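You operate a simulated robot arm through the tools that you are given. There is no shell and no other tool.

Carry out the task below with a simulated two-armed robot. There is one attempt and no reset: what you move stays moved.

## Task
Take the grey cloth from the yellow mat and lay it out flat on the side table.

The check looks at the end state, three seconds after you hand in, the way a careful person would. Anything else that was tipped, shoved, dropped, spilled or broken makes it a failure. Flat cloth is picked up by pressing the open fingertips on it (5 to 10 N) and closing them slowly along it; thin cloth reads only 2 to 8 mm in the jaws.

## Robot
Two 7-joint arms with two-finger grippers on one trunk, on a base that drives. Base frame: it is fixed to the floor where the robot stands at the start and does not move with it; the origin is under the middle of the robot, x ahead of it, y to its left, z up; the surface under the hand at the start is at about z = 807. Readings come in mm, rad, newtons and seconds.
The left shoulder is at the start at [51, 175, 1177], the right one opposite. With the tool pointing down near the work surface each hand reaches from about 100 to 840 mm from the robot's upright axis, wherever it stands, measured 20 degrees to its own side. Places, roughly: side table [2100, -100, 800]. Payload 2.94 kg a hand.
Tool frame (each hand has its own): the origin (TCP) lies between the finger pads and is the grasp point; the fingertips stand 30 mm ahead of it; z points along the fingers, y is the line along which they close. Largest opening 138 mm; the body of the gripper starts 109 mm behind the TCP.
Orientation is told as [roll, pitch, yaw] about the base's x, y, z axes, in that order, counted from this pose: with the fingers straight down and closing along the base's y, the tool's x points along the base's -x, its y along +y and its z along -z.

## Interface
- The arms move only by the tool send_rows. It takes "left_motion", "right_motion" or both (then of equal length, played together; a hand with none holds still); each is a list that holds one entry, the list of rows, each a list of 6 numbers: the shift along the tool's x, y, z in cm, then the turn, a rotation vector about the tool's x, y, z in rad. In form: [[[tx, ty, tz, rx, ry, rz], ...]]. A call has 1 to 20 rows; each row shifts and turns the commanded pose from where the row before left it, along the tool's axes as they then stand. "left_claw" and "right_claw" are, for a hand that has rows, the closure, from 0 (fully open) to 1 (shut), set as the call begins (left out, the last holds). Rows are played at 5 a second. More than 50 mm and 0.15 rad between two rows, or a gripper value outside its range, and nothing of the call is played. A pose out of reach is approached as far as the arm can. The call stops where the force on the tool passes 40 N (or 10 N more than at its start, if that is more) or the arm is blocked; 0.2 s more then pass. Each finger halts on what it meets, pressing with about 35 N; the grip force reading is that of the motor and also rises with nothing between the fingers. The clock runs only during rows and for 0.2 s after the last one: add rows that do not move to give the fingers time. It gives the time, the measured TCP pose, the force on the tool (base axes), the opening and the grip force at its end, in the units of the frame above (readings bear some noise), with the torque about the TCP (base axes, N m) and any sound that the robot's microphone picked up.
- Cameras (640 x 400 px; columns grow to the right, rows downward): "scene" is now at [111.4, -6.1, 1638.5]; the picture's right is [-0.11, -0.99, -0.00], its down [-0.88, 0.09, -0.47] and it looks along [0.47, -0.05, -0.88] (base axes); focal length 250 px, centre (320, 200). "left" rides on the left gripper at [71, -19, -146] in its tool frame; the picture's right is [0.26, 0.97, 0.00], its down [-0.85, 0.23, -0.48] and it looks along [-0.46, 0.12, 0.88] (tool axes); focal length 280 px, centre (320, 200). "right" rides on the right gripper at [71, 19, -146] in its tool frame; the picture's right is [-0.26, 0.96, 0.00], its down [-0.85, -0.23, -0.48] and it looks along [-0.46, -0.12, 0.88] (tool axes); focal length 280 px, centre (320, 200). There is no depth. A picture from a camera that has moved, and an enlarged one, comes with that camera's place and axes in the base frame and with its lens.
- camera(camera): a new picture of that camera. The clock stands still meanwhile.
- slide_trunk(by): slides the trunk up (or, below 0, down) by that many mm; the arms and the scene camera ride with it, the base frame stays. It gives what a move gives, with no picture.
- steer(legs): drives the robot by 1 to 6 legs, each [ahead, turn to the left] in mm and rad, along the robot's own axes; the way and the turn of a leg run together, so that a leg with both is an arc; at most 1500 mm and 3.142 rad a leg. The arms and the cameras ride along, it lands a little off, and it stops where it bumps. It gives what a move gives.
- pan_tilt(pan, tilt): turns the head with the scene camera to pan (to the left, within 2.094 rad either way) and tilt (down, from -0.506 to 1.204), counted from straight ahead of the robot. It gives what a move gives.
- close_up(camera, box): a new picture of the part [left, top, right, bottom] of that camera's present view, enlarged. The clock stands still meanwhile.
- job_done(): hands the job in; it is judged then, once.

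Places have to be worked out from the pictures, the camera data and where the tool is seen. Open the grippers and draw the arms clear of the work before you hand the job in, unless the task says otherwise.

The tools are called after ">>>" by a JSON object that holds its "fn" and its "kwargs". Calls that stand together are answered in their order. send_rows: Moves the arms, as the interface text tells. Its arguments: {"type":"object","properties":{"left_motion":{"type":"array","items":{"type":"array","items":{"type":"array","items":{"type":"number"}}}},"left_claw":{"type":"number"},"right_motion":{"type":"array","items":{"type":"array","items":{"type":"array","items":{"type":"number"}}}},"right_claw":{"type":"number"}},"required":[]} The other tools are called the same way: slide_trunk (by) slides the trunk up or down; steer (legs) drives the base; pan_tilt (pan, tilt) turns the head that bears the scene camera; camera (camera) takes a picture; close_up (camera, box) takes an enlarged picture of a part of a camera's view; job_done () hands the job in.

At the start:

```text
time_s: 0.0
left_position: [497.3, 113.2, 1045.1]
left_tcp_rot: [0.0, 0.0, 0.002]
left_wrist_force: [-0.5, -0.3, 0.1]
left_torque: [-0.04, -0.03, 0.01]
left_width: 138.0
left_grasp_force: 0.0
right_position: [376.3, -212.7, 968.7]
right_tcp_rot: [0.0, 0.0, 0.0]
right_wrist_force: [0.2, -0.2, 0.0]
right_torque: [-0.01, -0.03, -0.02]
right_width: 138.0
right_grasp_force: 0.0
trunk travel left (down, up): [-350.0, 384.0]
robot x, y, heading: [0.8, -1.3, 0.0]
head pan, tilt: [-0.106, 1.079]
```

scene: 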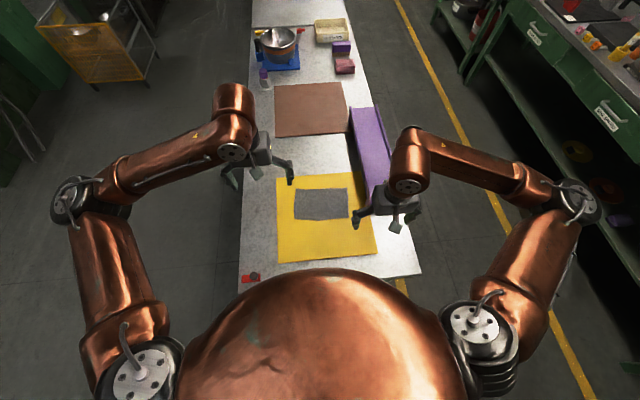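
right: 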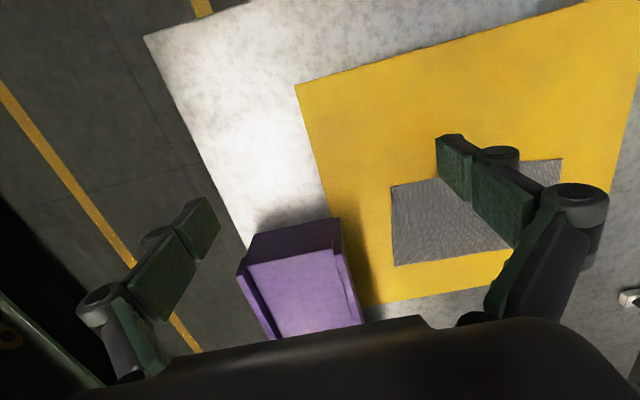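
left: 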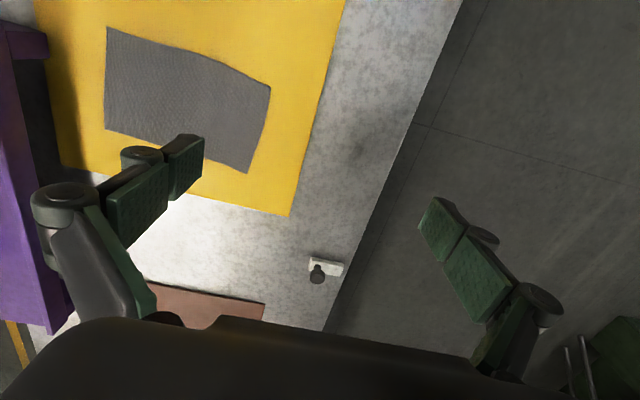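

I'll look at the mat and cloth enlarged, and turn the head to look for the side table and the way there.

>>> {"fn": "close_up", "kwargs": {"camera": "scene", "box": [240, 150, 420, 290]}}

>>> {"fn": "pan_tilt", "kwargs": {"pan": 0, "tilt": 0.5}}

>>> {"fn": "camera", "kwargs": {"camera": "scene"}}

```text
2.86 times, centred on (330, 220) of scene
camera zoom: at [111.4, -6.1, 1638.5], right [-0.11, -0.99, 0.0], down [-0.88, 0.09, -0.47], along [0.47, -0.05, -0.88], focal length 715 px, centre (291, 143)
```

zoom: 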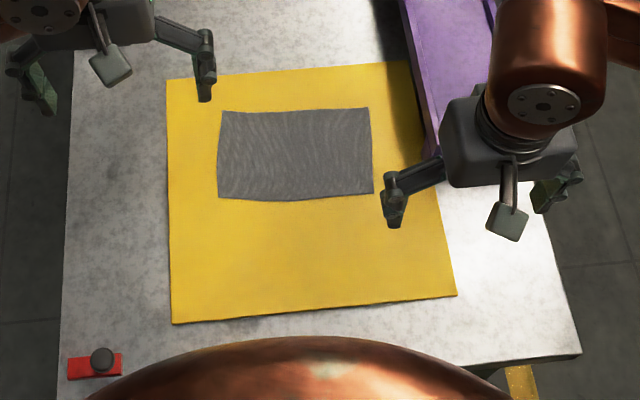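

```text
time_s: 1.0
left_position: [497.7, 113.3, 1045.1]
left_tcp_rot: [0.0, 0.001, 0.002]
left_wrist_force: [-1.0, -0.3, 0.7]
left_torque: [0.02, 0.0, -0.01]
left_width: 138.1
left_grasp_force: 0.1
right_position: [375.4, -212.9, 967.9]
right_tcp_rot: [-0.001, 0.0, 0.0]
right_wrist_force: [1.5, 0.8, -0.4]
right_torque: [0.01, -0.02, -0.02]
right_width: 138.2
right_grasp_force: 0.0
trunk travel left (down, up): [-350.0, 384.0]
robot x, y, heading: [-1.1, 0.3, 0.004]
head pan, tilt: [0.0, 0.499]
```

```text
taken
camera scene: at [138.1, 0.7, 1684.7], right [0.0, -1.0, 0.0], down [-0.48, 0.0, -0.88], along [0.88, 0.0, -0.48], focal length 250 px, centre (320, 200)
```

scene: 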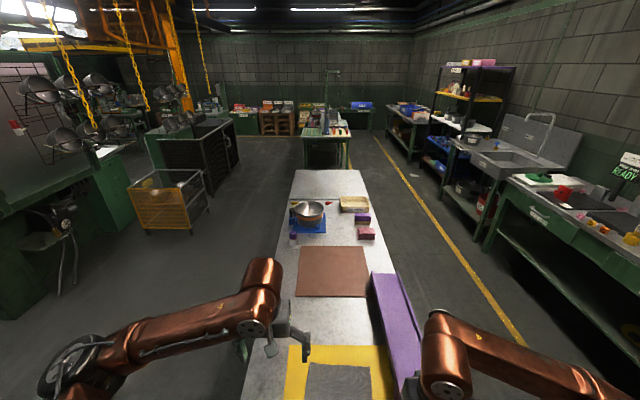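

The far end of the white work table, around pixel (331,181), is where the side table should be. I'll enlarge it.

>>> {"fn": "close_up", "kwargs": {"camera": "scene", "box": [250, 120, 410, 220]}}

>>> {"fn": "close_up", "kwargs": {"camera": "scene", "box": [220, 200, 460, 400]}}

```text
4.00 times, centred on (330, 170) of scene
camera zoom: at [138.1, 0.7, 1684.7], right [0.0, -1.0, 0.0], down [-0.48, 0.0, -0.88], along [0.88, 0.0, -0.48], focal length 1001 px, centre (280, 320)
```

zoom: 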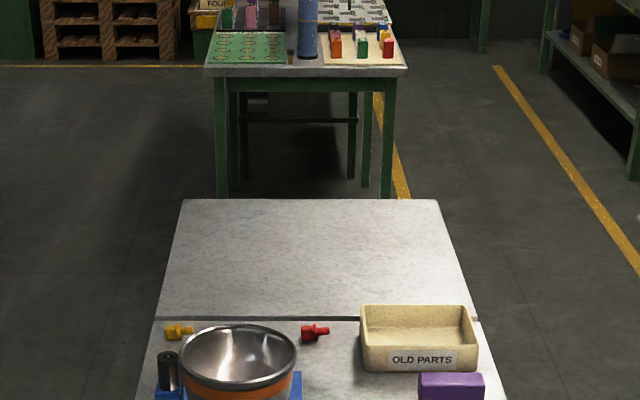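

```text
2.00 times, centred on (340, 300) of scene
camera zoom: at [138.1, 0.7, 1684.7], right [0.0, -1.0, 0.0], down [-0.48, 0.0, -0.88], along [0.88, 0.0, -0.48], focal length 500 px, centre (280, 0)
```

zoom: 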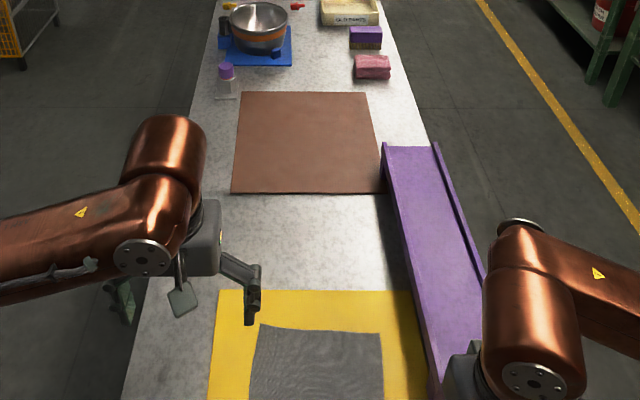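

The side table is the empty slab at the far end, about x 1760–2345 and y −365…228. The cloth is about 200 × 130 mm, centred near [540, −57], with its long side along y. I'll turn both wrists so the jaws close along x with the cameras facing outward, to pinch the near long edge close to its two corners.

>>> {"fn": "send_rows", "kwargs": {"left_motion": [[[0, 0, 0, 0, 0, 0.149], [0, 0, 0, 0, 0, 0.149], [0, 0, 0, 0, 0, 0.149], [0, 0, 0, 0, 0, 0.149], [0, 0, 0, 0, 0, 0.149], [0, 0, 0, 0, 0, 0.149], [0, 0, 0, 0, 0, 0.149], [0, 0, 0, 0, 0, 0.149], [0, 0, 0, 0, 0, 0.149], [0, 0, 0, 0, 0, 0.149], [0, 0, 0, 0, 0, 0.149], [0, 0, 0, 0, 0, 0], [0, 0, 0, 0, 0, 0]]], "right_motion": [[[0, 0, 0, 0, 0, -0.1364], [0, 0, 0, 0, 0, -0.1364], [0, 0, 0, 0, 0, -0.1364], [0, 0, 0, 0, 0, -0.1364], [0, 0, 0, 0, 0, -0.1364], [0, 0, 0, 0, 0, -0.1364], [0, 0, 0, 0, 0, -0.1364], [0, 0, 0, 0, 0, -0.1364], [0, 0, 0, 0, 0, -0.1364], [0, 0, 0, 0, 0, -0.1364], [0, 0, 0, 0, 0, -0.1364], [0, 0, 0, 0, 0, 0], [0, 0, 0, 0, 0, 0]]]}}

>>> {"fn": "pan_tilt", "kwargs": {"pan": -0.106, "tilt": 1.0}}

>>> {"fn": "camera", "kwargs": {"camera": "scene"}}

>>> {"fn": "camera", "kwargs": {"camera": "left"}}

>>> {"fn": "camera", "kwargs": {"camera": "right"}}

```text
time_s: 3.8
left_position: [498.1, 113.5, 1045.0]
left_tcp_rot: [0.0, 0.0, -1.641]
left_wrist_force: [-0.5, -0.2, -0.4]
left_torque: [0.01, 0.01, -0.05]
left_width: 138.0
left_grasp_force: 0.1
right_position: [375.2, -215.0, 969.3]
right_tcp_rot: [0.0, 0.001, 1.091]
right_wrist_force: [0.0, -0.1, -0.3]
right_torque: [0.01, -0.02, 0.04]
right_width: 138.0
right_grasp_force: 0.2
right hand out of reach, approached as far as the arm can: row 9, 10, 11
trunk travel left (down, up): [-350.0, 384.0]
robot x, y, heading: [-0.2, 0.9, -0.005]
head pan, tilt: [0.0, 0.499]
```

```text
time_s: 4.7
left_position: [497.1, 114.6, 1044.4]
left_tcp_rot: [-0.001, -0.002, -1.637]
left_wrist_force: [-0.4, 0.2, -0.3]
left_torque: [0.01, -0.02, 0.02]
left_width: 138.0
left_grasp_force: 0.1
right_position: [374.7, -214.5, 970.1]
right_tcp_rot: [-0.001, 0.001, 1.092]
right_wrist_force: [0.2, 0.3, 0.0]
right_torque: [0.02, -0.03, 0.02]
right_width: 137.9
right_grasp_force: 0.0
trunk travel left (down, up): [-350.0, 384.0]
robot x, y, heading: [-0.5, -3.8, 0.002]
head pan, tilt: [-0.106, 1.0]
```

```text
taken
camera scene: at [116.5, -6.6, 1643.8], right [-0.11, -0.99, 0.0], down [-0.84, 0.09, -0.54], along [0.54, -0.06, -0.84], focal length 250 px, centre (320, 200)
```

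scene: 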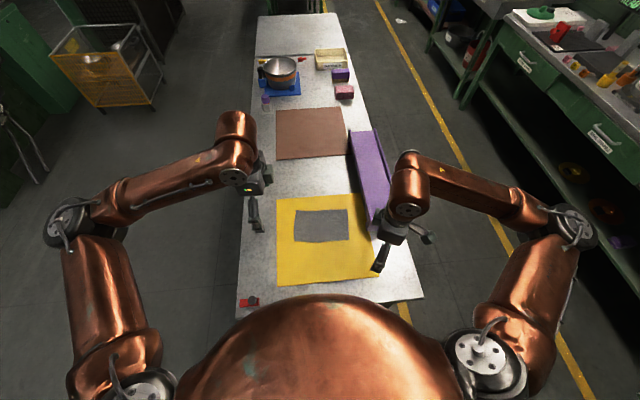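

```text
taken
camera left: at [482.8, 186.0, 1190.1], right [0.98, 0.2, 0.0], down [0.17, -0.86, 0.48], along [0.09, -0.47, -0.88], focal length 280 px, centre (320, 200)
```

left: 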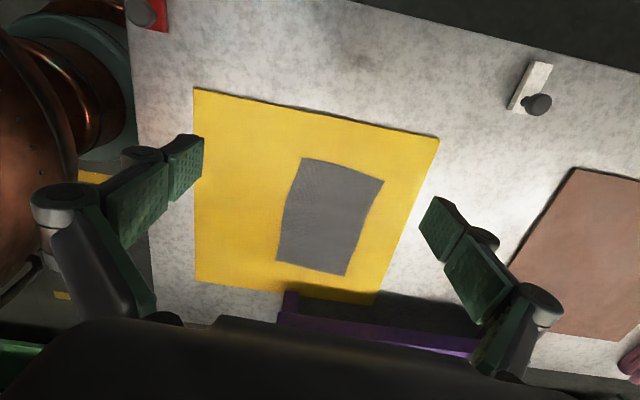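

```text
taken
camera right: at [325.0, -267.6, 1115.5], right [-0.74, 0.68, 0.0], down [0.6, 0.65, 0.48], along [0.32, 0.35, -0.88], focal length 280 px, centre (320, 200)
```

right: 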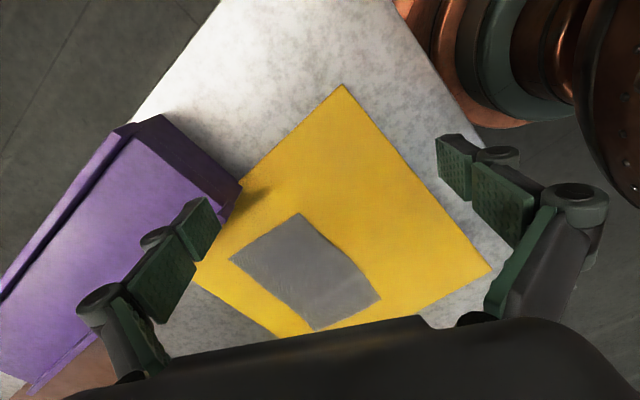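

The right wrist stopped at yaw 1.09 where it stands. I'll move the right hand toward the cloth at height and see whether more turn comes within reach there.

>>> {"fn": "send_rows", "kwargs": {"right_motion": [[[-3.38, -1.8, 0, 0, 0, 0], [-3.38, -1.8, 0, 0, 0, 0], [-3.38, -1.8, 0, 0, 0, 0], [0, 0, 0, 0, 0, 0], [0, 0, 0, 0, 0, 0]]]}}

```text
time_s: 5.9
left_position: [497.2, 114.1, 1044.1]
left_tcp_rot: [0.0, 0.0, -1.638]
left_wrist_force: [-0.7, 0.2, 0.1]
left_torque: [0.0, 0.03, 0.02]
left_width: 138.0
left_grasp_force: 0.2
right_position: [422.6, -180.2, 969.9]
right_tcp_rot: [0.001, 0.0, 1.09]
right_wrist_force: [0.5, 0.7, 0.0]
right_torque: [0.01, 0.02, -0.01]
right_width: 138.1
right_grasp_force: 0.1
right hand out of reach, approached as far as the arm can: row 2, 3
trunk travel left (down, up): [-350.0, 384.0]
robot x, y, heading: [-1.1, 2.6, 0.002]
head pan, tilt: [-0.106, 1.0]
```

The right wrist is limited turning outward here, so I'll turn it the other way to yaw −1.64, parallel to the left hand. There is room for its camera between the hands.

>>> {"fn": "send_rows", "kwargs": {"right_motion": [[[0, 0, 0, 0, 0, 0.1437], [0, 0, 0, 0, 0, 0.1437], [0, 0, 0, 0, 0, 0.1437], [0, 0, 0, 0, 0, 0.1437], [0, 0, 0, 0, 0, 0.1437], [0, 0, 0, 0, 0, 0.1437], [0, 0, 0, 0, 0, 0.1437], [0, 0, 0, 0, 0, 0.1437], [0, 0, 0, 0, 0, 0.1437], [0, 0, 0, 0, 0, 0.1437], [0, 0, 0, 0, 0, 0.1437], [0, 0, 0, 0, 0, 0.1437], [0, 0, 0, 0, 0, 0.1437], [0, 0, 0, 0, 0, 0.1437], [0, 0, 0, 0, 0, 0.1437], [0, 0, 0, 0, 0, 0.1437], [0, 0, 0, 0, 0, 0.1437], [0, 0, 0, 0, 0, 0.1437], [0, 0, 0, 0, 0, 0.1437], [0, 0, 0, 0, 0, 0]]]}}

>>> {"fn": "camera", "kwargs": {"camera": "scene"}}

>>> {"fn": "camera", "kwargs": {"camera": "right"}}

```text
time_s: 10.1
left_position: [497.7, 113.7, 1044.5]
left_tcp_rot: [0.0, 0.0, -1.638]
left_wrist_force: [0.4, -0.3, 0.5]
left_torque: [-0.02, -0.03, -0.05]
left_width: 138.0
left_grasp_force: 0.0
right_position: [420.3, -178.4, 969.8]
right_tcp_rot: [0.0, 0.0, -1.638]
right_wrist_force: [0.2, -0.1, 0.5]
right_torque: [-0.01, -0.02, -0.01]
right_width: 137.8
right_grasp_force: 0.0
trunk travel left (down, up): [-350.0, 384.0]
robot x, y, heading: [-1.2, 2.8, 0.0]
head pan, tilt: [-0.106, 1.0]
```

```text
taken
camera scene: at [116.4, -6.6, 1643.7], right [-0.11, -0.99, 0.0], down [-0.84, 0.09, -0.54], along [0.54, -0.06, -0.84], focal length 250 px, centre (320, 200)
```

scene: 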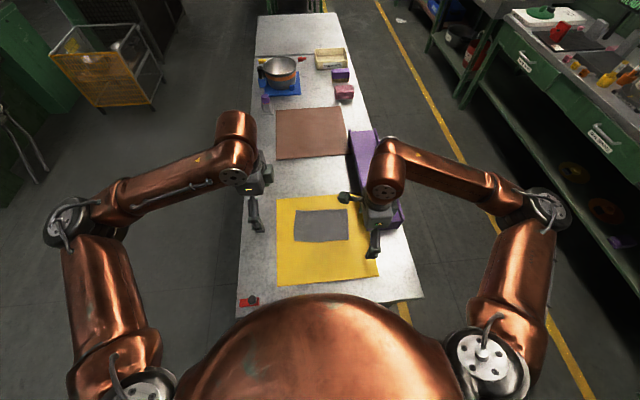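

```text
taken
camera right: at [443.7, -108.3, 1115.2], right [0.94, -0.33, 0.0], down [-0.29, -0.83, 0.48], along [-0.16, -0.45, -0.88], focal length 280 px, centre (320, 200)
```

right: 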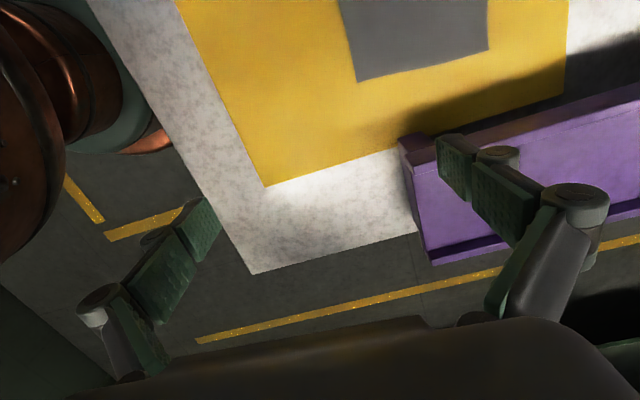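

Both hands are now parallel. From the left camera the near edge of the cloth runs from about [484, 46] to [471, −152]. I'll set the jaws to about 26 mm and bring both hands about 20 mm above that edge, inset from the corners.

>>> {"fn": "send_rows", "kwargs": {"left_motion": [[[-2.93, 0.507, 0, 0, 0, 0], [-2.93, 0.507, 0, 0, 0, 0], [-2.93, 0.507, 0, 0, 0, 0], [0, 0, 3.68, 0, 0, 0], [0, 0, 3.68, 0, 0, 0], [0, 0, 3.68, 0, 0, 0], [0, 0, 3.68, 0, 0, 0], [0, 0, 3.68, 0, 0, 0], [0, 0, 0, 0, 0, 0], [0, 0, 0, 0, 0, 0]]], "right_motion": [[[1.777, 2.377, 0, 0, 0, 0], [1.777, 2.377, 0, 0, 0, 0], [1.777, 2.377, 0, 0, 0, 0], [0, 0, 2.196, 0, 0, 0], [0, 0, 2.196, 0, 0, 0], [0, 0, 2.196, 0, 0, 0], [0, 0, 2.196, 0, 0, 0], [0, 0, 2.196, 0, 0, 0], [0, 0, 0, 0, 0, 0], [0, 0, 0, 0, 0, 0]]], "left_claw": 0.81, "right_claw": 0.81}}

>>> {"fn": "camera", "kwargs": {"camera": "scene"}}

>>> {"fn": "camera", "kwargs": {"camera": "left"}}

>>> {"fn": "camera", "kwargs": {"camera": "right"}}

```text
time_s: 12.3
left_position: [507.6, 25.8, 860.1]
left_tcp_rot: [0.0, -0.001, -1.638]
left_wrist_force: [0.8, 0.7, 0.2]
left_torque: [-0.03, 0.01, 0.0]
left_width: 26.1
left_grasp_force: 0.0
right_position: [497.1, -131.4, 860.2]
right_tcp_rot: [0.001, 0.0, -1.639]
right_wrist_force: [0.9, 0.7, 0.6]
right_torque: [0.03, 0.0, 0.0]
right_width: 26.4
right_grasp_force: 0.1
trunk travel left (down, up): [-350.0, 384.0]
robot x, y, heading: [-4.9, -2.8, -0.001]
head pan, tilt: [-0.106, 1.0]
```

```text
taken
camera scene: at [116.7, -6.6, 1643.7], right [-0.11, -0.99, 0.0], down [-0.84, 0.09, -0.54], along [0.54, -0.06, -0.84], focal length 250 px, centre (320, 200)
```

scene: 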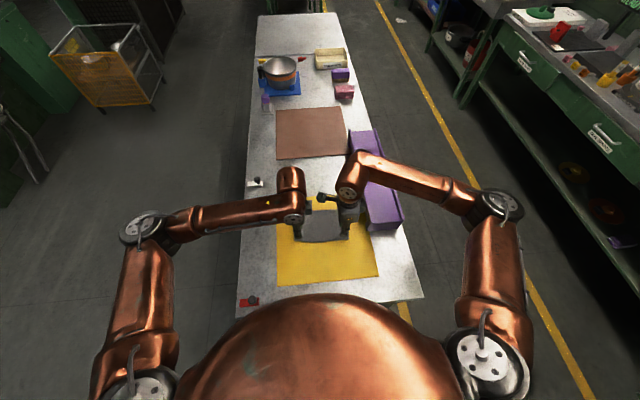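

```text
taken
camera left: at [492.2, 98.6, 1005.8], right [0.98, 0.2, 0.0], down [0.17, -0.86, 0.48], along [0.09, -0.47, -0.88], focal length 280 px, centre (320, 200)
```

left: 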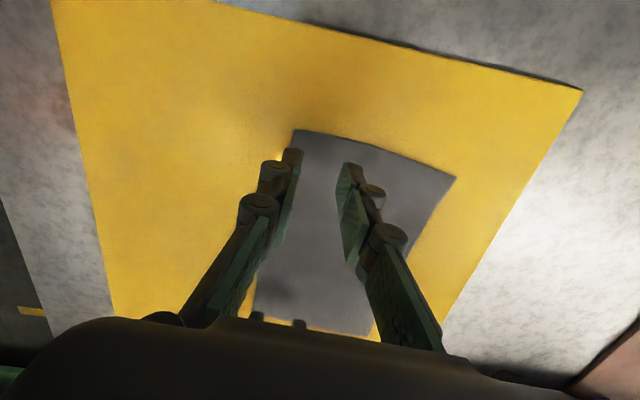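

```text
taken
camera right: at [520.6, -61.1, 1005.9], right [0.95, -0.33, 0.0], down [-0.29, -0.83, 0.48], along [-0.16, -0.45, -0.88], focal length 280 px, centre (320, 200)
```

right: 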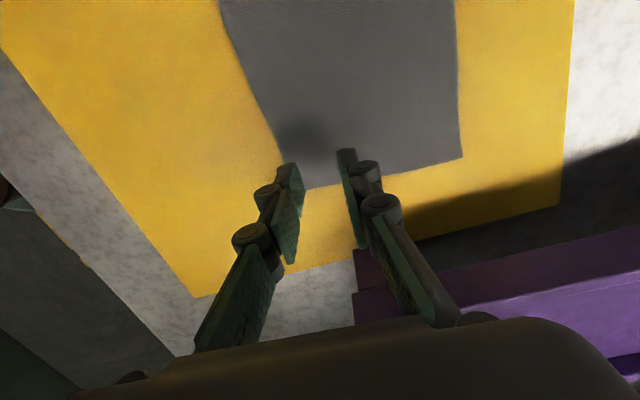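

Fingertips line up: the left near finger sits just inside the cloth edge and the right one needs about 7 mm more ahead. I'll correct that and come down to just above contact.

>>> {"fn": "send_rows", "kwargs": {"left_motion": [[[0, 0.1, 0.5, 0, 0, 0], [0, 0, 0.5, 0, 0, 0], [0, 0, 0.5, 0, 0, 0], [0, 0, 0.1, 0, 0, 0], [0, 0, 0, 0, 0, 0], [0, 0, 0, 0, 0, 0]]], "right_motion": [[[0, 0.7, 0.5, 0, 0, 0], [0, 0, 0.5, 0, 0, 0], [0, 0, 0.5, 0, 0, 0], [0, 0, 0.1, 0, 0, 0], [0, 0, 0, 0, 0, 0], [0, 0, 0, 0, 0, 0]]]}}

```text
time_s: 13.7
left_position: [509.4, 25.4, 844.1]
left_tcp_rot: [0.001, 0.0, -1.638]
left_wrist_force: [0.1, -0.2, -0.2]
left_torque: [-0.01, -0.04, 0.02]
left_width: 26.3
left_grasp_force: 0.1
right_position: [502.3, -130.1, 843.8]
right_tcp_rot: [0.0, 0.002, -1.637]
right_wrist_force: [0.1, -0.3, 0.0]
right_torque: [-0.02, -0.01, 0.03]
right_width: 26.3
right_grasp_force: 0.0
trunk travel left (down, up): [-350.0, 384.0]
robot x, y, heading: [-0.6, -2.7, -0.0]
head pan, tilt: [-0.106, 1.0]
```

No contact yet at z≈844. I'll go down in 1 mm steps.

>>> {"fn": "send_rows", "kwargs": {"left_motion": [[[0, 0, 0.1, 0, 0, 0], [0, 0, 0.1, 0, 0, 0], [0, 0, 0.1, 0, 0, 0], [0, 0, 0, 0, 0, 0]]], "right_motion": [[[0, 0, 0.1, 0, 0, 0], [0, 0, 0.1, 0, 0, 0], [0, 0, 0.1, 0, 0, 0], [0, 0, 0, 0, 0, 0]]]}}

```text
time_s: 14.7
left_position: [508.7, 24.2, 841.1]
left_tcp_rot: [0.0, 0.0, -1.64]
left_wrist_force: [0.9, -0.4, 0.1]
left_torque: [0.0, 0.05, 0.0]
left_width: 26.2
left_grasp_force: 0.1
right_position: [503.4, -131.5, 841.9]
right_tcp_rot: [0.0, -0.001, -1.637]
right_wrist_force: [-0.5, 0.6, 0.2]
right_torque: [0.01, 0.0, 0.01]
right_width: 26.4
right_grasp_force: 0.0
trunk travel left (down, up): [-350.0, 384.0]
robot x, y, heading: [2.9, -1.3, -0.004]
head pan, tilt: [-0.106, 1.0]
```

Still free. I'll take two more 1 mm steps.

>>> {"fn": "send_rows", "kwargs": {"left_motion": [[[0, 0, 0.1, 0, 0, 0], [0, 0, 0.1, 0, 0, 0], [0, 0, 0, 0, 0, 0]]], "right_motion": [[[0, 0, 0.1, 0, 0, 0], [0, 0, 0.1, 0, 0, 0], [0, 0, 0, 0, 0, 0]]]}}

```text
time_s: 15.5
left_position: [507.7, 23.7, 839.1]
left_tcp_rot: [0.001, -0.001, -1.639]
left_wrist_force: [0.0, -0.1, 0.2]
left_torque: [0.0, 0.0, -0.01]
left_width: 26.4
left_grasp_force: 0.0
right_position: [502.6, -130.1, 837.8]
right_tcp_rot: [0.0, -0.001, -1.637]
right_wrist_force: [-0.8, 0.7, 0.8]
right_torque: [0.0, -0.01, -0.03]
right_width: 26.3
right_grasp_force: 0.1
trunk travel left (down, up): [-350.0, 384.0]
robot x, y, heading: [0.3, 2.1, -0.0]
head pan, tilt: [-0.106, 1.0]
```

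Barely anything yet (right about 0.8 N). I'll continue by 1 mm.

>>> {"fn": "send_rows", "kwargs": {"left_motion": [[[0, 0, 0.1, 0, 0, 0], [0, 0, 0, 0, 0, 0]]], "right_motion": [[[0, 0, 0.1, 0, 0, 0], [0, 0, 0, 0, 0, 0]]]}}

```text
time_s: 16.1
left_position: [506.7, 24.9, 840.0]
left_tcp_rot: [0.002, -0.001, -1.641]
left_wrist_force: [-0.2, -0.6, -0.3]
left_torque: [0.0, -0.01, 0.01]
left_width: 26.2
left_grasp_force: 0.1
right_position: [503.7, -130.1, 837.7]
right_tcp_rot: [0.0, -0.001, -1.637]
right_wrist_force: [-1.1, -0.9, 3.9]
right_torque: [-0.05, 0.14, 0.03]
right_width: 26.3
right_grasp_force: 0.8
trunk travel left (down, up): [-350.0, 384.0]
robot x, y, heading: [-2.7, 2.1, 0.003]
head pan, tilt: [-0.106, 1.0]
```

The right hand touches with 3.9 N and the left is still free. I'll give the left 1 mm and the right 0.5 mm.

>>> {"fn": "send_rows", "kwargs": {"left_motion": [[[0, 0, 0.1, 0, 0, 0], [0, 0, 0, 0, 0, 0]]], "right_motion": [[[0, 0, 0.05, 0, 0, 0], [0, 0, 0, 0, 0, 0]]]}}

```text
time_s: 16.7
left_position: [507.3, 24.5, 838.5]
left_tcp_rot: [0.0, 0.001, -1.641]
left_wrist_force: [-0.9, 0.8, 4.4]
left_torque: [0.03, 0.09, 0.01]
left_width: 26.7
left_grasp_force: 0.0
right_position: [502.7, -130.6, 837.2]
right_tcp_rot: [0.002, -0.001, -1.637]
right_wrist_force: [1.4, -2.1, 7.3]
right_torque: [-0.04, 0.08, 0.04]
right_width: 25.6
right_grasp_force: 0.2
trunk travel left (down, up): [-350.0, 384.0]
robot x, y, heading: [-0.2, 3.0, -0.001]
head pan, tilt: [-0.106, 1.0]
```

Right is at 7.3 N and left at 4.4 N. I'll add 0.5 mm on the left and start closing both slowly in small closure steps.

>>> {"fn": "send_rows", "kwargs": {"left_motion": [[[0, 0, 0.05, 0, 0, 0], [0, 0, 0, 0, 0, 0]]], "right_motion": [[[0, 0, 0, 0, 0, 0], [0, 0, 0, 0, 0, 0]]], "left_claw": 0.83, "right_claw": 0.83}}

```text
time_s: 17.3
left_position: [508.2, 24.8, 837.8]
left_tcp_rot: [0.001, 0.0, -1.641]
left_wrist_force: [-0.4, 0.6, 9.4]
left_torque: [0.06, 0.12, -0.02]
left_width: 22.4
left_grasp_force: 0.1
right_position: [501.9, -130.7, 837.7]
right_tcp_rot: [-0.001, 0.0, -1.636]
right_wrist_force: [-1.2, -0.6, 6.4]
right_torque: [-0.04, 0.12, 0.03]
right_width: 24.0
right_grasp_force: 0.3
trunk travel left (down, up): [-350.0, 384.0]
robot x, y, heading: [4.3, 2.2, 0.005]
head pan, tilt: [-0.106, 1.0]
```

Forces are 9.4 N and 6.4 N, within range. I'll keep closing in small steps.

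>>> {"fn": "send_rows", "kwargs": {"left_motion": [[[0, 0, 0, 0, 0, 0], [0, 0, 0, 0, 0, 0]]], "right_motion": [[[0, 0, 0, 0, 0, 0], [0, 0, 0, 0, 0, 0]]], "left_claw": 0.86, "right_claw": 0.86}}

>>> {"fn": "close_up", "kwargs": {"camera": "left", "box": [220, 100, 460, 250]}}

>>> {"fn": "close_up", "kwargs": {"camera": "right", "box": [200, 80, 480, 255]}}

```text
time_s: 17.9
left_position: [506.7, 24.9, 838.1]
left_tcp_rot: [0.002, 0.001, -1.641]
left_wrist_force: [-4.1, 0.8, 14.4]
left_torque: [0.07, 0.3, -0.02]
left_width: 19.7
left_grasp_force: 0.2
right_position: [501.6, -129.4, 838.1]
right_tcp_rot: [-0.001, 0.002, -1.637]
right_wrist_force: [0.9, 0.1, 0.7]
right_torque: [0.0, 0.0, 0.01]
right_width: 18.7
right_grasp_force: 0.1
trunk travel left (down, up): [-350.0, 384.0]
robot x, y, heading: [-0.3, -0.8, 0.002]
head pan, tilt: [-0.106, 1.0]
```

```text
2.67 times, centred on (340, 175) of left
camera zoom: at [492.6, 97.4, 982.6], right [0.98, 0.19, 0.0], down [0.17, -0.86, 0.48], along [0.09, -0.47, -0.88], focal length 748 px, centre (267, 267)
```

zoom: 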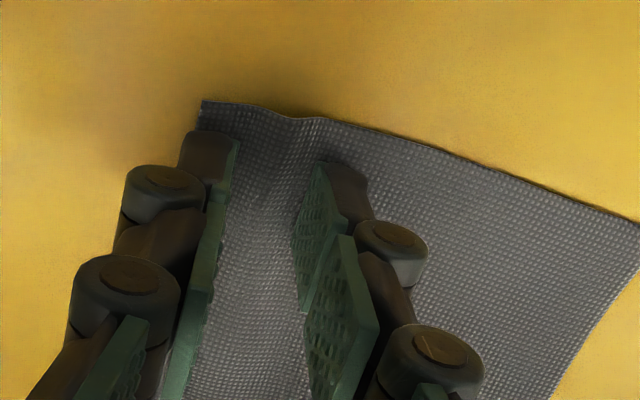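

```text
2.29 times, centred on (340, 168) of right
camera zoom: at [525.0, -60.1, 983.2], right [0.95, -0.33, 0.0], down [-0.29, -0.83, 0.48], along [-0.15, -0.45, -0.88], focal length 641 px, centre (274, 274)
```

zoom: 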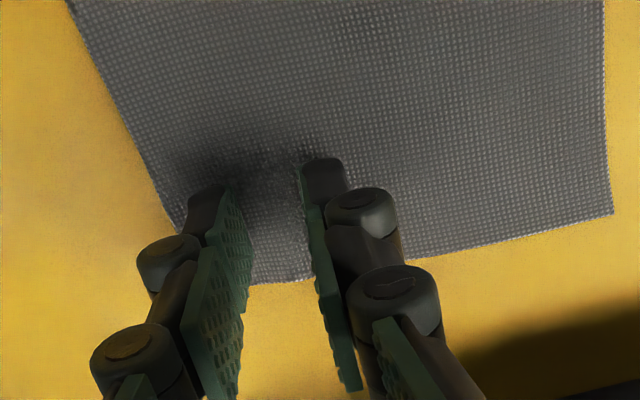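

The left force rose to 14 N and the right fell to 0.7 N, with the cloth just starting to buckle. I'll raise the left 0.6 mm, lower the right 0.7 mm and hold the jaws.

>>> {"fn": "send_rows", "kwargs": {"left_motion": [[[0, 0, -0.06, 0, 0, 0], [0, 0, 0, 0, 0, 0]]], "right_motion": [[[0, 0, 0.07, 0, 0, 0], [0, 0, 0, 0, 0, 0]]]}}

```text
time_s: 18.5
left_position: [507.6, 24.5, 837.0]
left_tcp_rot: [0.0, 0.001, -1.636]
left_wrist_force: [-0.6, -1.3, 5.8]
left_torque: [-0.04, 0.11, -0.02]
left_width: 19.0
left_grasp_force: 0.0
right_position: [501.4, -130.2, 837.1]
right_tcp_rot: [-0.001, 0.001, -1.637]
right_wrist_force: [0.9, -1.1, 9.7]
right_torque: [-0.06, 0.09, 0.0]
right_width: 18.3
right_grasp_force: 0.1
trunk travel left (down, up): [-350.0, 384.0]
robot x, y, heading: [-3.2, 1.8, -0.001]
head pan, tilt: [-0.106, 1.0]
```

Left is at 5.8 N and right at 9.7 N. I'll close a bit more.

>>> {"fn": "send_rows", "kwargs": {"left_motion": [[[0, 0, 0, 0, 0, 0], [0, 0, 0, 0, 0, 0]]], "right_motion": [[[0, 0, 0, 0, 0, 0], [0, 0, 0, 0, 0, 0]]], "left_claw": 0.89, "right_claw": 0.89}}

>>> {"fn": "close_up", "kwargs": {"camera": "left", "box": [220, 100, 460, 250]}}

>>> {"fn": "close_up", "kwargs": {"camera": "right", "box": [200, 80, 480, 255]}}

```text
time_s: 19.1
left_position: [506.5, 25.0, 838.1]
left_tcp_rot: [0.001, 0.0, -1.638]
left_wrist_force: [-0.3, 0.5, 0.4]
left_torque: [-0.01, 0.0, 0.01]
left_width: 14.6
left_grasp_force: 0.0
right_position: [500.6, -130.0, 836.8]
right_tcp_rot: [0.0, 0.001, -1.637]
right_wrist_force: [-2.9, -0.5, 11.3]
right_torque: [-0.04, 0.18, -0.01]
right_width: 14.6
right_grasp_force: 0.0
trunk travel left (down, up): [-350.0, 384.0]
robot x, y, heading: [1.3, 1.5, -0.001]
head pan, tilt: [-0.106, 1.0]
```

```text
2.67 times, centred on (340, 175) of left
camera zoom: at [492.1, 97.8, 982.7], right [0.98, 0.2, 0.0], down [0.17, -0.86, 0.48], along [0.09, -0.47, -0.88], focal length 748 px, centre (267, 267)
```

zoom: 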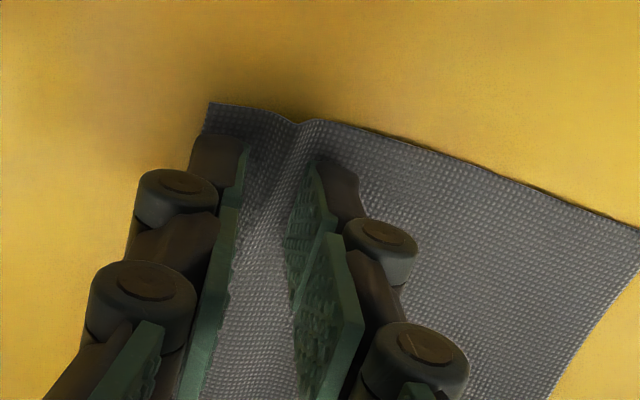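

```text
2.29 times, centred on (340, 168) of right
camera zoom: at [524.6, -60.0, 982.5], right [0.95, -0.33, 0.0], down [-0.29, -0.83, 0.48], along [-0.15, -0.45, -0.88], focal length 641 px, centre (274, 274)
```

zoom: 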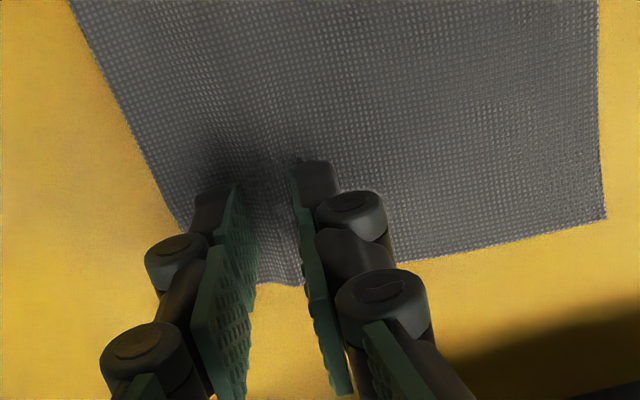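

Both hands are raising a ridge between the fingers. The left is light at 0.4 N, so I'll press it 0.7 mm more and ease the right 0.2 mm, then keep closing.

>>> {"fn": "send_rows", "kwargs": {"left_motion": [[[0, 0, 0.07, 0, 0, 0], [0, 0, 0, 0, 0, 0]]], "right_motion": [[[0, 0, -0.02, 0, 0, 0], [0, 0, 0, 0, 0, 0]]]}}

```text
time_s: 19.7
left_position: [507.8, 25.0, 836.4]
left_tcp_rot: [-0.001, 0.0, -1.639]
left_wrist_force: [-0.1, 1.3, 0.5]
left_torque: [0.04, 0.03, -0.04]
left_width: 14.8
left_grasp_force: 0.0
right_position: [501.0, -130.2, 836.2]
right_tcp_rot: [0.001, -0.001, -1.638]
right_wrist_force: [-3.7, -1.4, 9.4]
right_torque: [-0.04, 0.2, -0.02]
right_width: 15.4
right_grasp_force: 0.1
trunk travel left (down, up): [-350.0, 384.0]
robot x, y, heading: [0.1, 3.6, 0.0]
head pan, tilt: [-0.106, 1.0]
```

The left is still light. I'll lower it another 0.7 mm.

>>> {"fn": "send_rows", "kwargs": {"left_motion": [[[0, 0, 0.07, 0, 0, 0], [0, 0, 0, 0, 0, 0]]], "right_motion": [[[0, 0, 0, 0, 0, 0], [0, 0, 0, 0, 0, 0]]]}}

```text
time_s: 20.3
left_position: [506.6, 24.7, 837.6]
left_tcp_rot: [0.001, 0.001, -1.639]
left_wrist_force: [-2.2, 3.0, 7.1]
left_torque: [0.09, 0.13, -0.04]
left_width: 14.6
left_grasp_force: 0.0
right_position: [500.6, -129.8, 838.2]
right_tcp_rot: [0.001, 0.0, -1.638]
right_wrist_force: [-3.0, -1.6, 7.6]
right_torque: [-0.04, 0.15, 0.01]
right_width: 14.8
right_grasp_force: 0.1
trunk travel left (down, up): [-350.0, 384.0]
robot x, y, heading: [2.7, 1.4, 0.002]
head pan, tilt: [-0.106, 1.0]
```

Both hands press with about 7 N now. Next closing step.

>>> {"fn": "send_rows", "kwargs": {"left_motion": [[[0, 0, 0, 0, 0, 0], [0, 0, 0, 0, 0, 0]]], "right_motion": [[[0, 0, 0, 0, 0, 0], [0, 0, 0, 0, 0, 0]]], "left_claw": 0.92, "right_claw": 0.92}}

```text
time_s: 20.9
left_position: [506.2, 23.9, 836.2]
left_tcp_rot: [0.001, 0.0, -1.641]
left_wrist_force: [-2.2, 0.1, 8.1]
left_torque: [0.01, 0.16, 0.01]
left_width: 10.2
left_grasp_force: 0.0
right_position: [502.9, -130.1, 837.2]
right_tcp_rot: [0.0, -0.001, -1.636]
right_wrist_force: [0.3, 0.9, 2.0]
right_torque: [0.0, -0.01, 0.03]
right_width: 9.5
right_grasp_force: 0.1
trunk travel left (down, up): [-350.0, 384.0]
robot x, y, heading: [-0.8, 1.1, 0.001]
head pan, tilt: [-0.106, 1.0]
```

The jaws are at about 10 mm; the left presses 8 N and the right 2 N. I'll press the right 0.4 mm more and close further.

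>>> {"fn": "send_rows", "kwargs": {"left_motion": [[[0, 0, 0, 0, 0, 0], [0, 0, 0, 0, 0, 0]]], "right_motion": [[[0, 0, 0.05, 0, 0, 0], [0, 0, 0, 0, 0, 0]]], "left_claw": 0.94, "right_claw": 0.94}}

>>> {"fn": "close_up", "kwargs": {"camera": "left", "box": [220, 100, 460, 250]}}

>>> {"fn": "close_up", "kwargs": {"camera": "right", "box": [200, 80, 480, 255]}}

```text
time_s: 21.5
left_position: [507.3, 24.6, 836.0]
left_tcp_rot: [-0.001, 0.0, -1.641]
left_wrist_force: [-2.7, -0.9, 5.7]
left_torque: [0.01, 0.15, -0.01]
left_width: 9.0
left_grasp_force: 0.5
right_position: [502.3, -130.8, 835.1]
right_tcp_rot: [0.0, -0.001, -1.637]
right_wrist_force: [1.4, 1.0, 4.0]
right_torque: [0.03, -0.01, 0.0]
right_width: 7.3
right_grasp_force: 0.0
trunk travel left (down, up): [-350.0, 384.0]
robot x, y, heading: [-0.7, -0.4, 0.0]
head pan, tilt: [-0.106, 1.0]
```

```text
2.67 times, centred on (340, 175) of left
camera zoom: at [492.5, 96.7, 981.7], right [0.98, 0.19, 0.0], down [0.17, -0.86, 0.48], along [0.09, -0.47, -0.88], focal length 748 px, centre (267, 267)
```

zoom: 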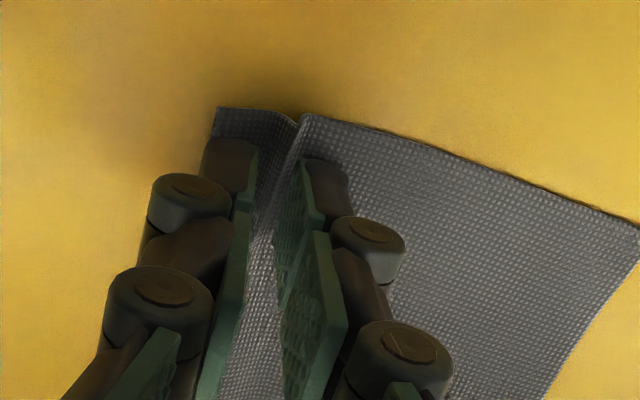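

```text
2.29 times, centred on (340, 168) of right
camera zoom: at [524.8, -60.3, 981.9], right [0.95, -0.33, 0.0], down [-0.29, -0.83, 0.48], along [-0.15, -0.45, -0.88], focal length 641 px, centre (274, 274)
```

zoom: 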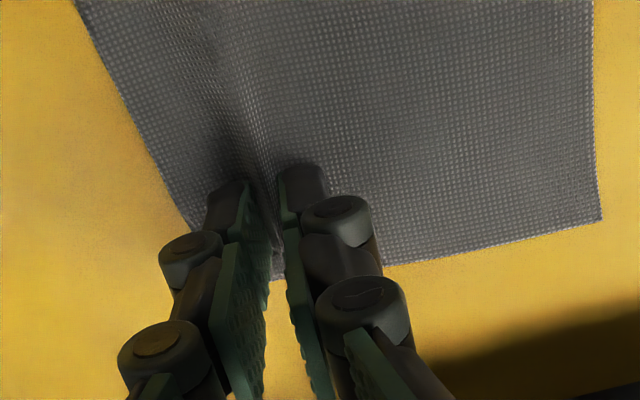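

The folds stand nicely between the fingers in both hands. I'll close down to grip them now.

>>> {"fn": "send_rows", "kwargs": {"left_motion": [[[0, 0, 0, 0, 0, 0], [0, 0, 0, 0, 0, 0]]], "right_motion": [[[0, 0, 0, 0, 0, 0], [0, 0, 0, 0, 0, 0]]], "left_claw": 0.97, "right_claw": 0.97}}

>>> {"fn": "send_rows", "kwargs": {"left_motion": [[[0, 0, 0, 0, 0, 0], [0, 0, 0, 0, 0, 0], [0, 0, 0, 0, 0, 0]]], "right_motion": [[[0, 0, 0, 0, 0, 0], [0, 0, 0, 0, 0, 0], [0, 0, 0, 0, 0, 0]]], "left_claw": 1.0, "right_claw": 1.0}}

>>> {"fn": "close_up", "kwargs": {"camera": "left", "box": [220, 100, 460, 250]}}

>>> {"fn": "close_up", "kwargs": {"camera": "right", "box": [200, 80, 480, 255]}}

```text
time_s: 22.1
left_position: [508.7, 23.5, 836.4]
left_tcp_rot: [0.0, 0.0, -1.64]
left_wrist_force: [-0.7, 0.0, 0.5]
left_torque: [0.01, -0.04, -0.02]
left_width: 3.6
left_grasp_force: 0.1
right_position: [501.3, -131.9, 836.2]
right_tcp_rot: [0.0, 0.0, -1.637]
right_wrist_force: [-2.8, 0.3, 4.0]
right_torque: [-0.02, 0.07, -0.01]
right_width: 4.8
right_grasp_force: 0.5
trunk travel left (down, up): [-350.0, 384.0]
robot x, y, heading: [-0.2, -1.6, -0.004]
head pan, tilt: [-0.106, 1.0]
```

```text
time_s: 22.9
left_position: [507.3, 24.8, 836.9]
left_tcp_rot: [0.002, -0.001, -1.641]
left_wrist_force: [0.2, -1.0, -0.7]
left_torque: [0.06, 0.04, 0.0]
left_width: 6.2
left_grasp_force: 39.3
right_position: [501.7, -130.1, 836.7]
right_tcp_rot: [0.0, -0.001, -1.637]
right_wrist_force: [0.5, 1.3, 0.4]
right_torque: [-0.03, 0.02, 0.01]
right_width: 6.4
right_grasp_force: 34.6
trunk travel left (down, up): [-350.0, 384.0]
robot x, y, heading: [-0.7, 0.1, 0.0]
head pan, tilt: [-0.106, 1.0]
```

```text
2.67 times, centred on (340, 175) of left
camera zoom: at [492.8, 96.7, 982.1], right [0.98, 0.19, 0.0], down [0.17, -0.86, 0.48], along [0.09, -0.47, -0.88], focal length 748 px, centre (267, 267)
```

zoom: 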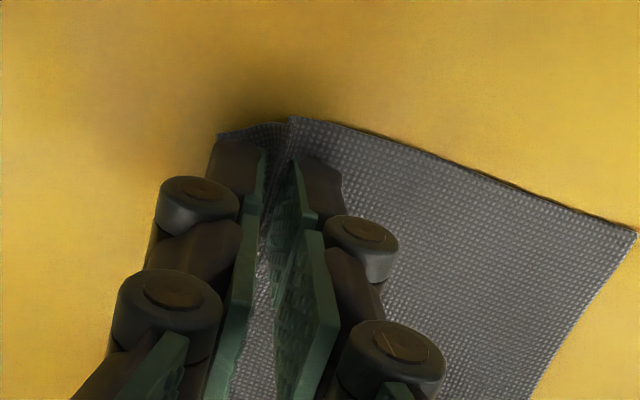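

```text
2.29 times, centred on (340, 168) of right
camera zoom: at [524.9, -60.5, 981.9], right [0.95, -0.33, 0.0], down [-0.29, -0.83, 0.48], along [-0.15, -0.45, -0.88], focal length 641 px, centre (274, 274)
```

zoom: 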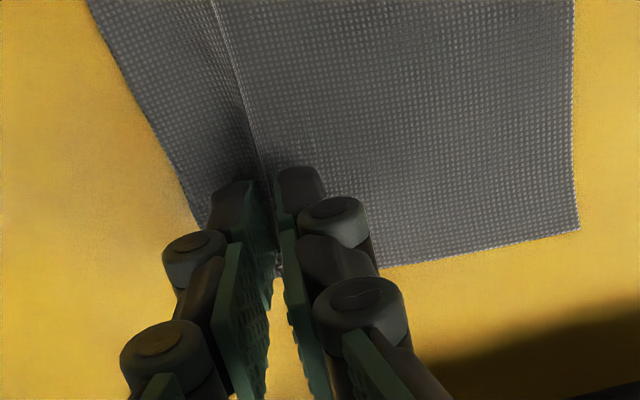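

Both grips read about 6.3 mm with full motor force, so the folds are held. I'll lift slowly together.

>>> {"fn": "send_rows", "kwargs": {"left_motion": [[[0, 0, -0.5, 0, 0, 0], [0, 0, -0.7, 0, 0, 0], [0, 0, -1.0, 0, 0, 0], [0, 0, -1.5, 0, 0, 0], [0, 0, -2, 0, 0, 0], [0, 0, -2, 0, 0, 0], [0, 0, -2, 0, 0, 0], [0, 0, -2, 0, 0, 0], [0, 0, -2, 0, 0, 0], [0, 0, -2, 0, 0, 0], [0, 0, -2, 0, 0, 0], [0, 0, 0, 0, 0, 0], [0, 0, 0, 0, 0, 0]]], "right_motion": [[[0, 0, -0.5, 0, 0, 0], [0, 0, -0.7, 0, 0, 0], [0, 0, -1.0, 0, 0, 0], [0, 0, -1.5, 0, 0, 0], [0, 0, -2, 0, 0, 0], [0, 0, -2, 0, 0, 0], [0, 0, -2, 0, 0, 0], [0, 0, -2, 0, 0, 0], [0, 0, -2, 0, 0, 0], [0, 0, -2, 0, 0, 0], [0, 0, -2, 0, 0, 0], [0, 0, 0, 0, 0, 0], [0, 0, 0, 0, 0, 0]]]}}

>>> {"fn": "camera", "kwargs": {"camera": "scene"}}

>>> {"fn": "camera", "kwargs": {"camera": "left"}}

>>> {"fn": "camera", "kwargs": {"camera": "right"}}

```text
time_s: 25.7
left_position: [509.2, 27.0, 1013.5]
left_tcp_rot: [0.001, 0.001, -1.636]
left_wrist_force: [0.5, -0.4, -2.0]
left_torque: [0.03, 0.08, -0.04]
left_width: 5.9
left_grasp_force: 43.2
right_position: [502.6, -131.9, 1013.2]
right_tcp_rot: [0.0, 0.001, -1.638]
right_wrist_force: [0.8, -0.7, -1.0]
right_torque: [0.02, 0.2, 0.0]
right_width: 5.1
right_grasp_force: 41.9
trunk travel left (down, up): [-350.0, 384.0]
robot x, y, heading: [-0.4, -1.8, 0.001]
head pan, tilt: [-0.106, 1.0]
```

```text
taken
camera scene: at [116.0, -6.5, 1643.7], right [-0.11, -0.99, 0.0], down [-0.84, 0.09, -0.54], along [0.54, -0.06, -0.84], focal length 250 px, centre (320, 200)
```

scene: 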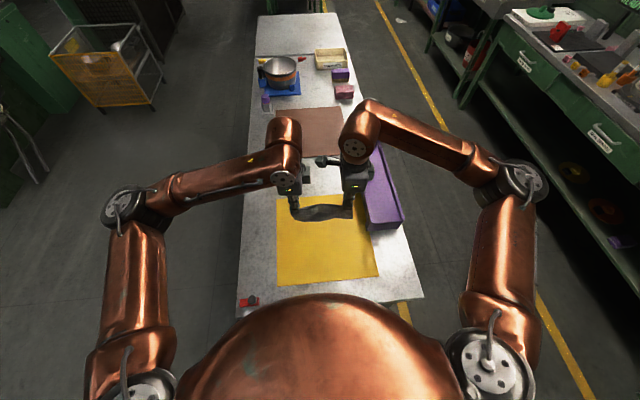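

```text
taken
camera left: at [493.7, 98.3, 1159.4], right [0.98, 0.2, 0.0], down [0.17, -0.86, 0.48], along [0.09, -0.47, -0.88], focal length 280 px, centre (320, 200)
```

left: 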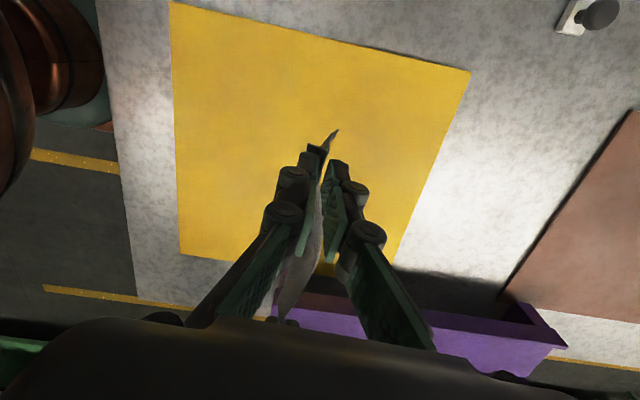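

```text
taken
camera right: at [526.2, -61.4, 1159.6], right [0.95, -0.33, 0.0], down [-0.29, -0.83, 0.48], along [-0.15, -0.45, -0.88], focal length 280 px, centre (320, 200)
```

right: 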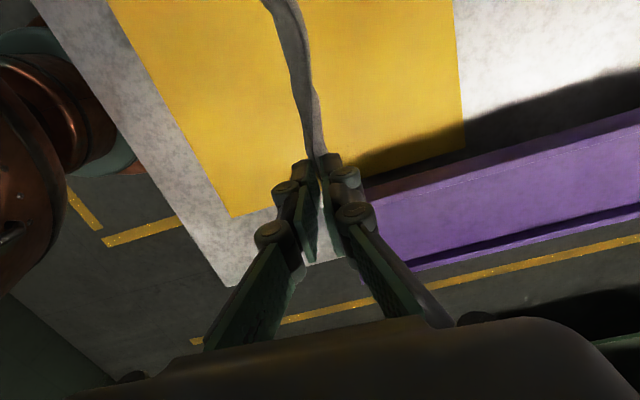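

The cloth is up, held at both ends. I'll look closer at how it hangs.

>>> {"fn": "close_up", "kwargs": {"camera": "scene", "box": [260, 150, 400, 240]}}

```text
4.44 times, centred on (330, 195) of scene
camera zoom: at [116.0, -6.5, 1643.7], right [-0.11, -0.99, 0.0], down [-0.84, 0.09, -0.54], along [0.54, -0.06, -0.84], focal length 1112 px, centre (276, 222)
```

zoom: 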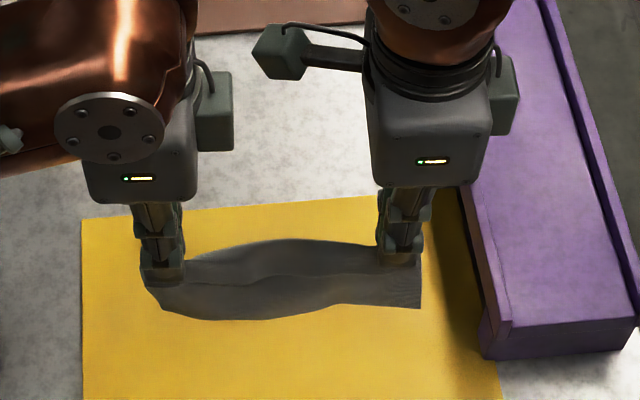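

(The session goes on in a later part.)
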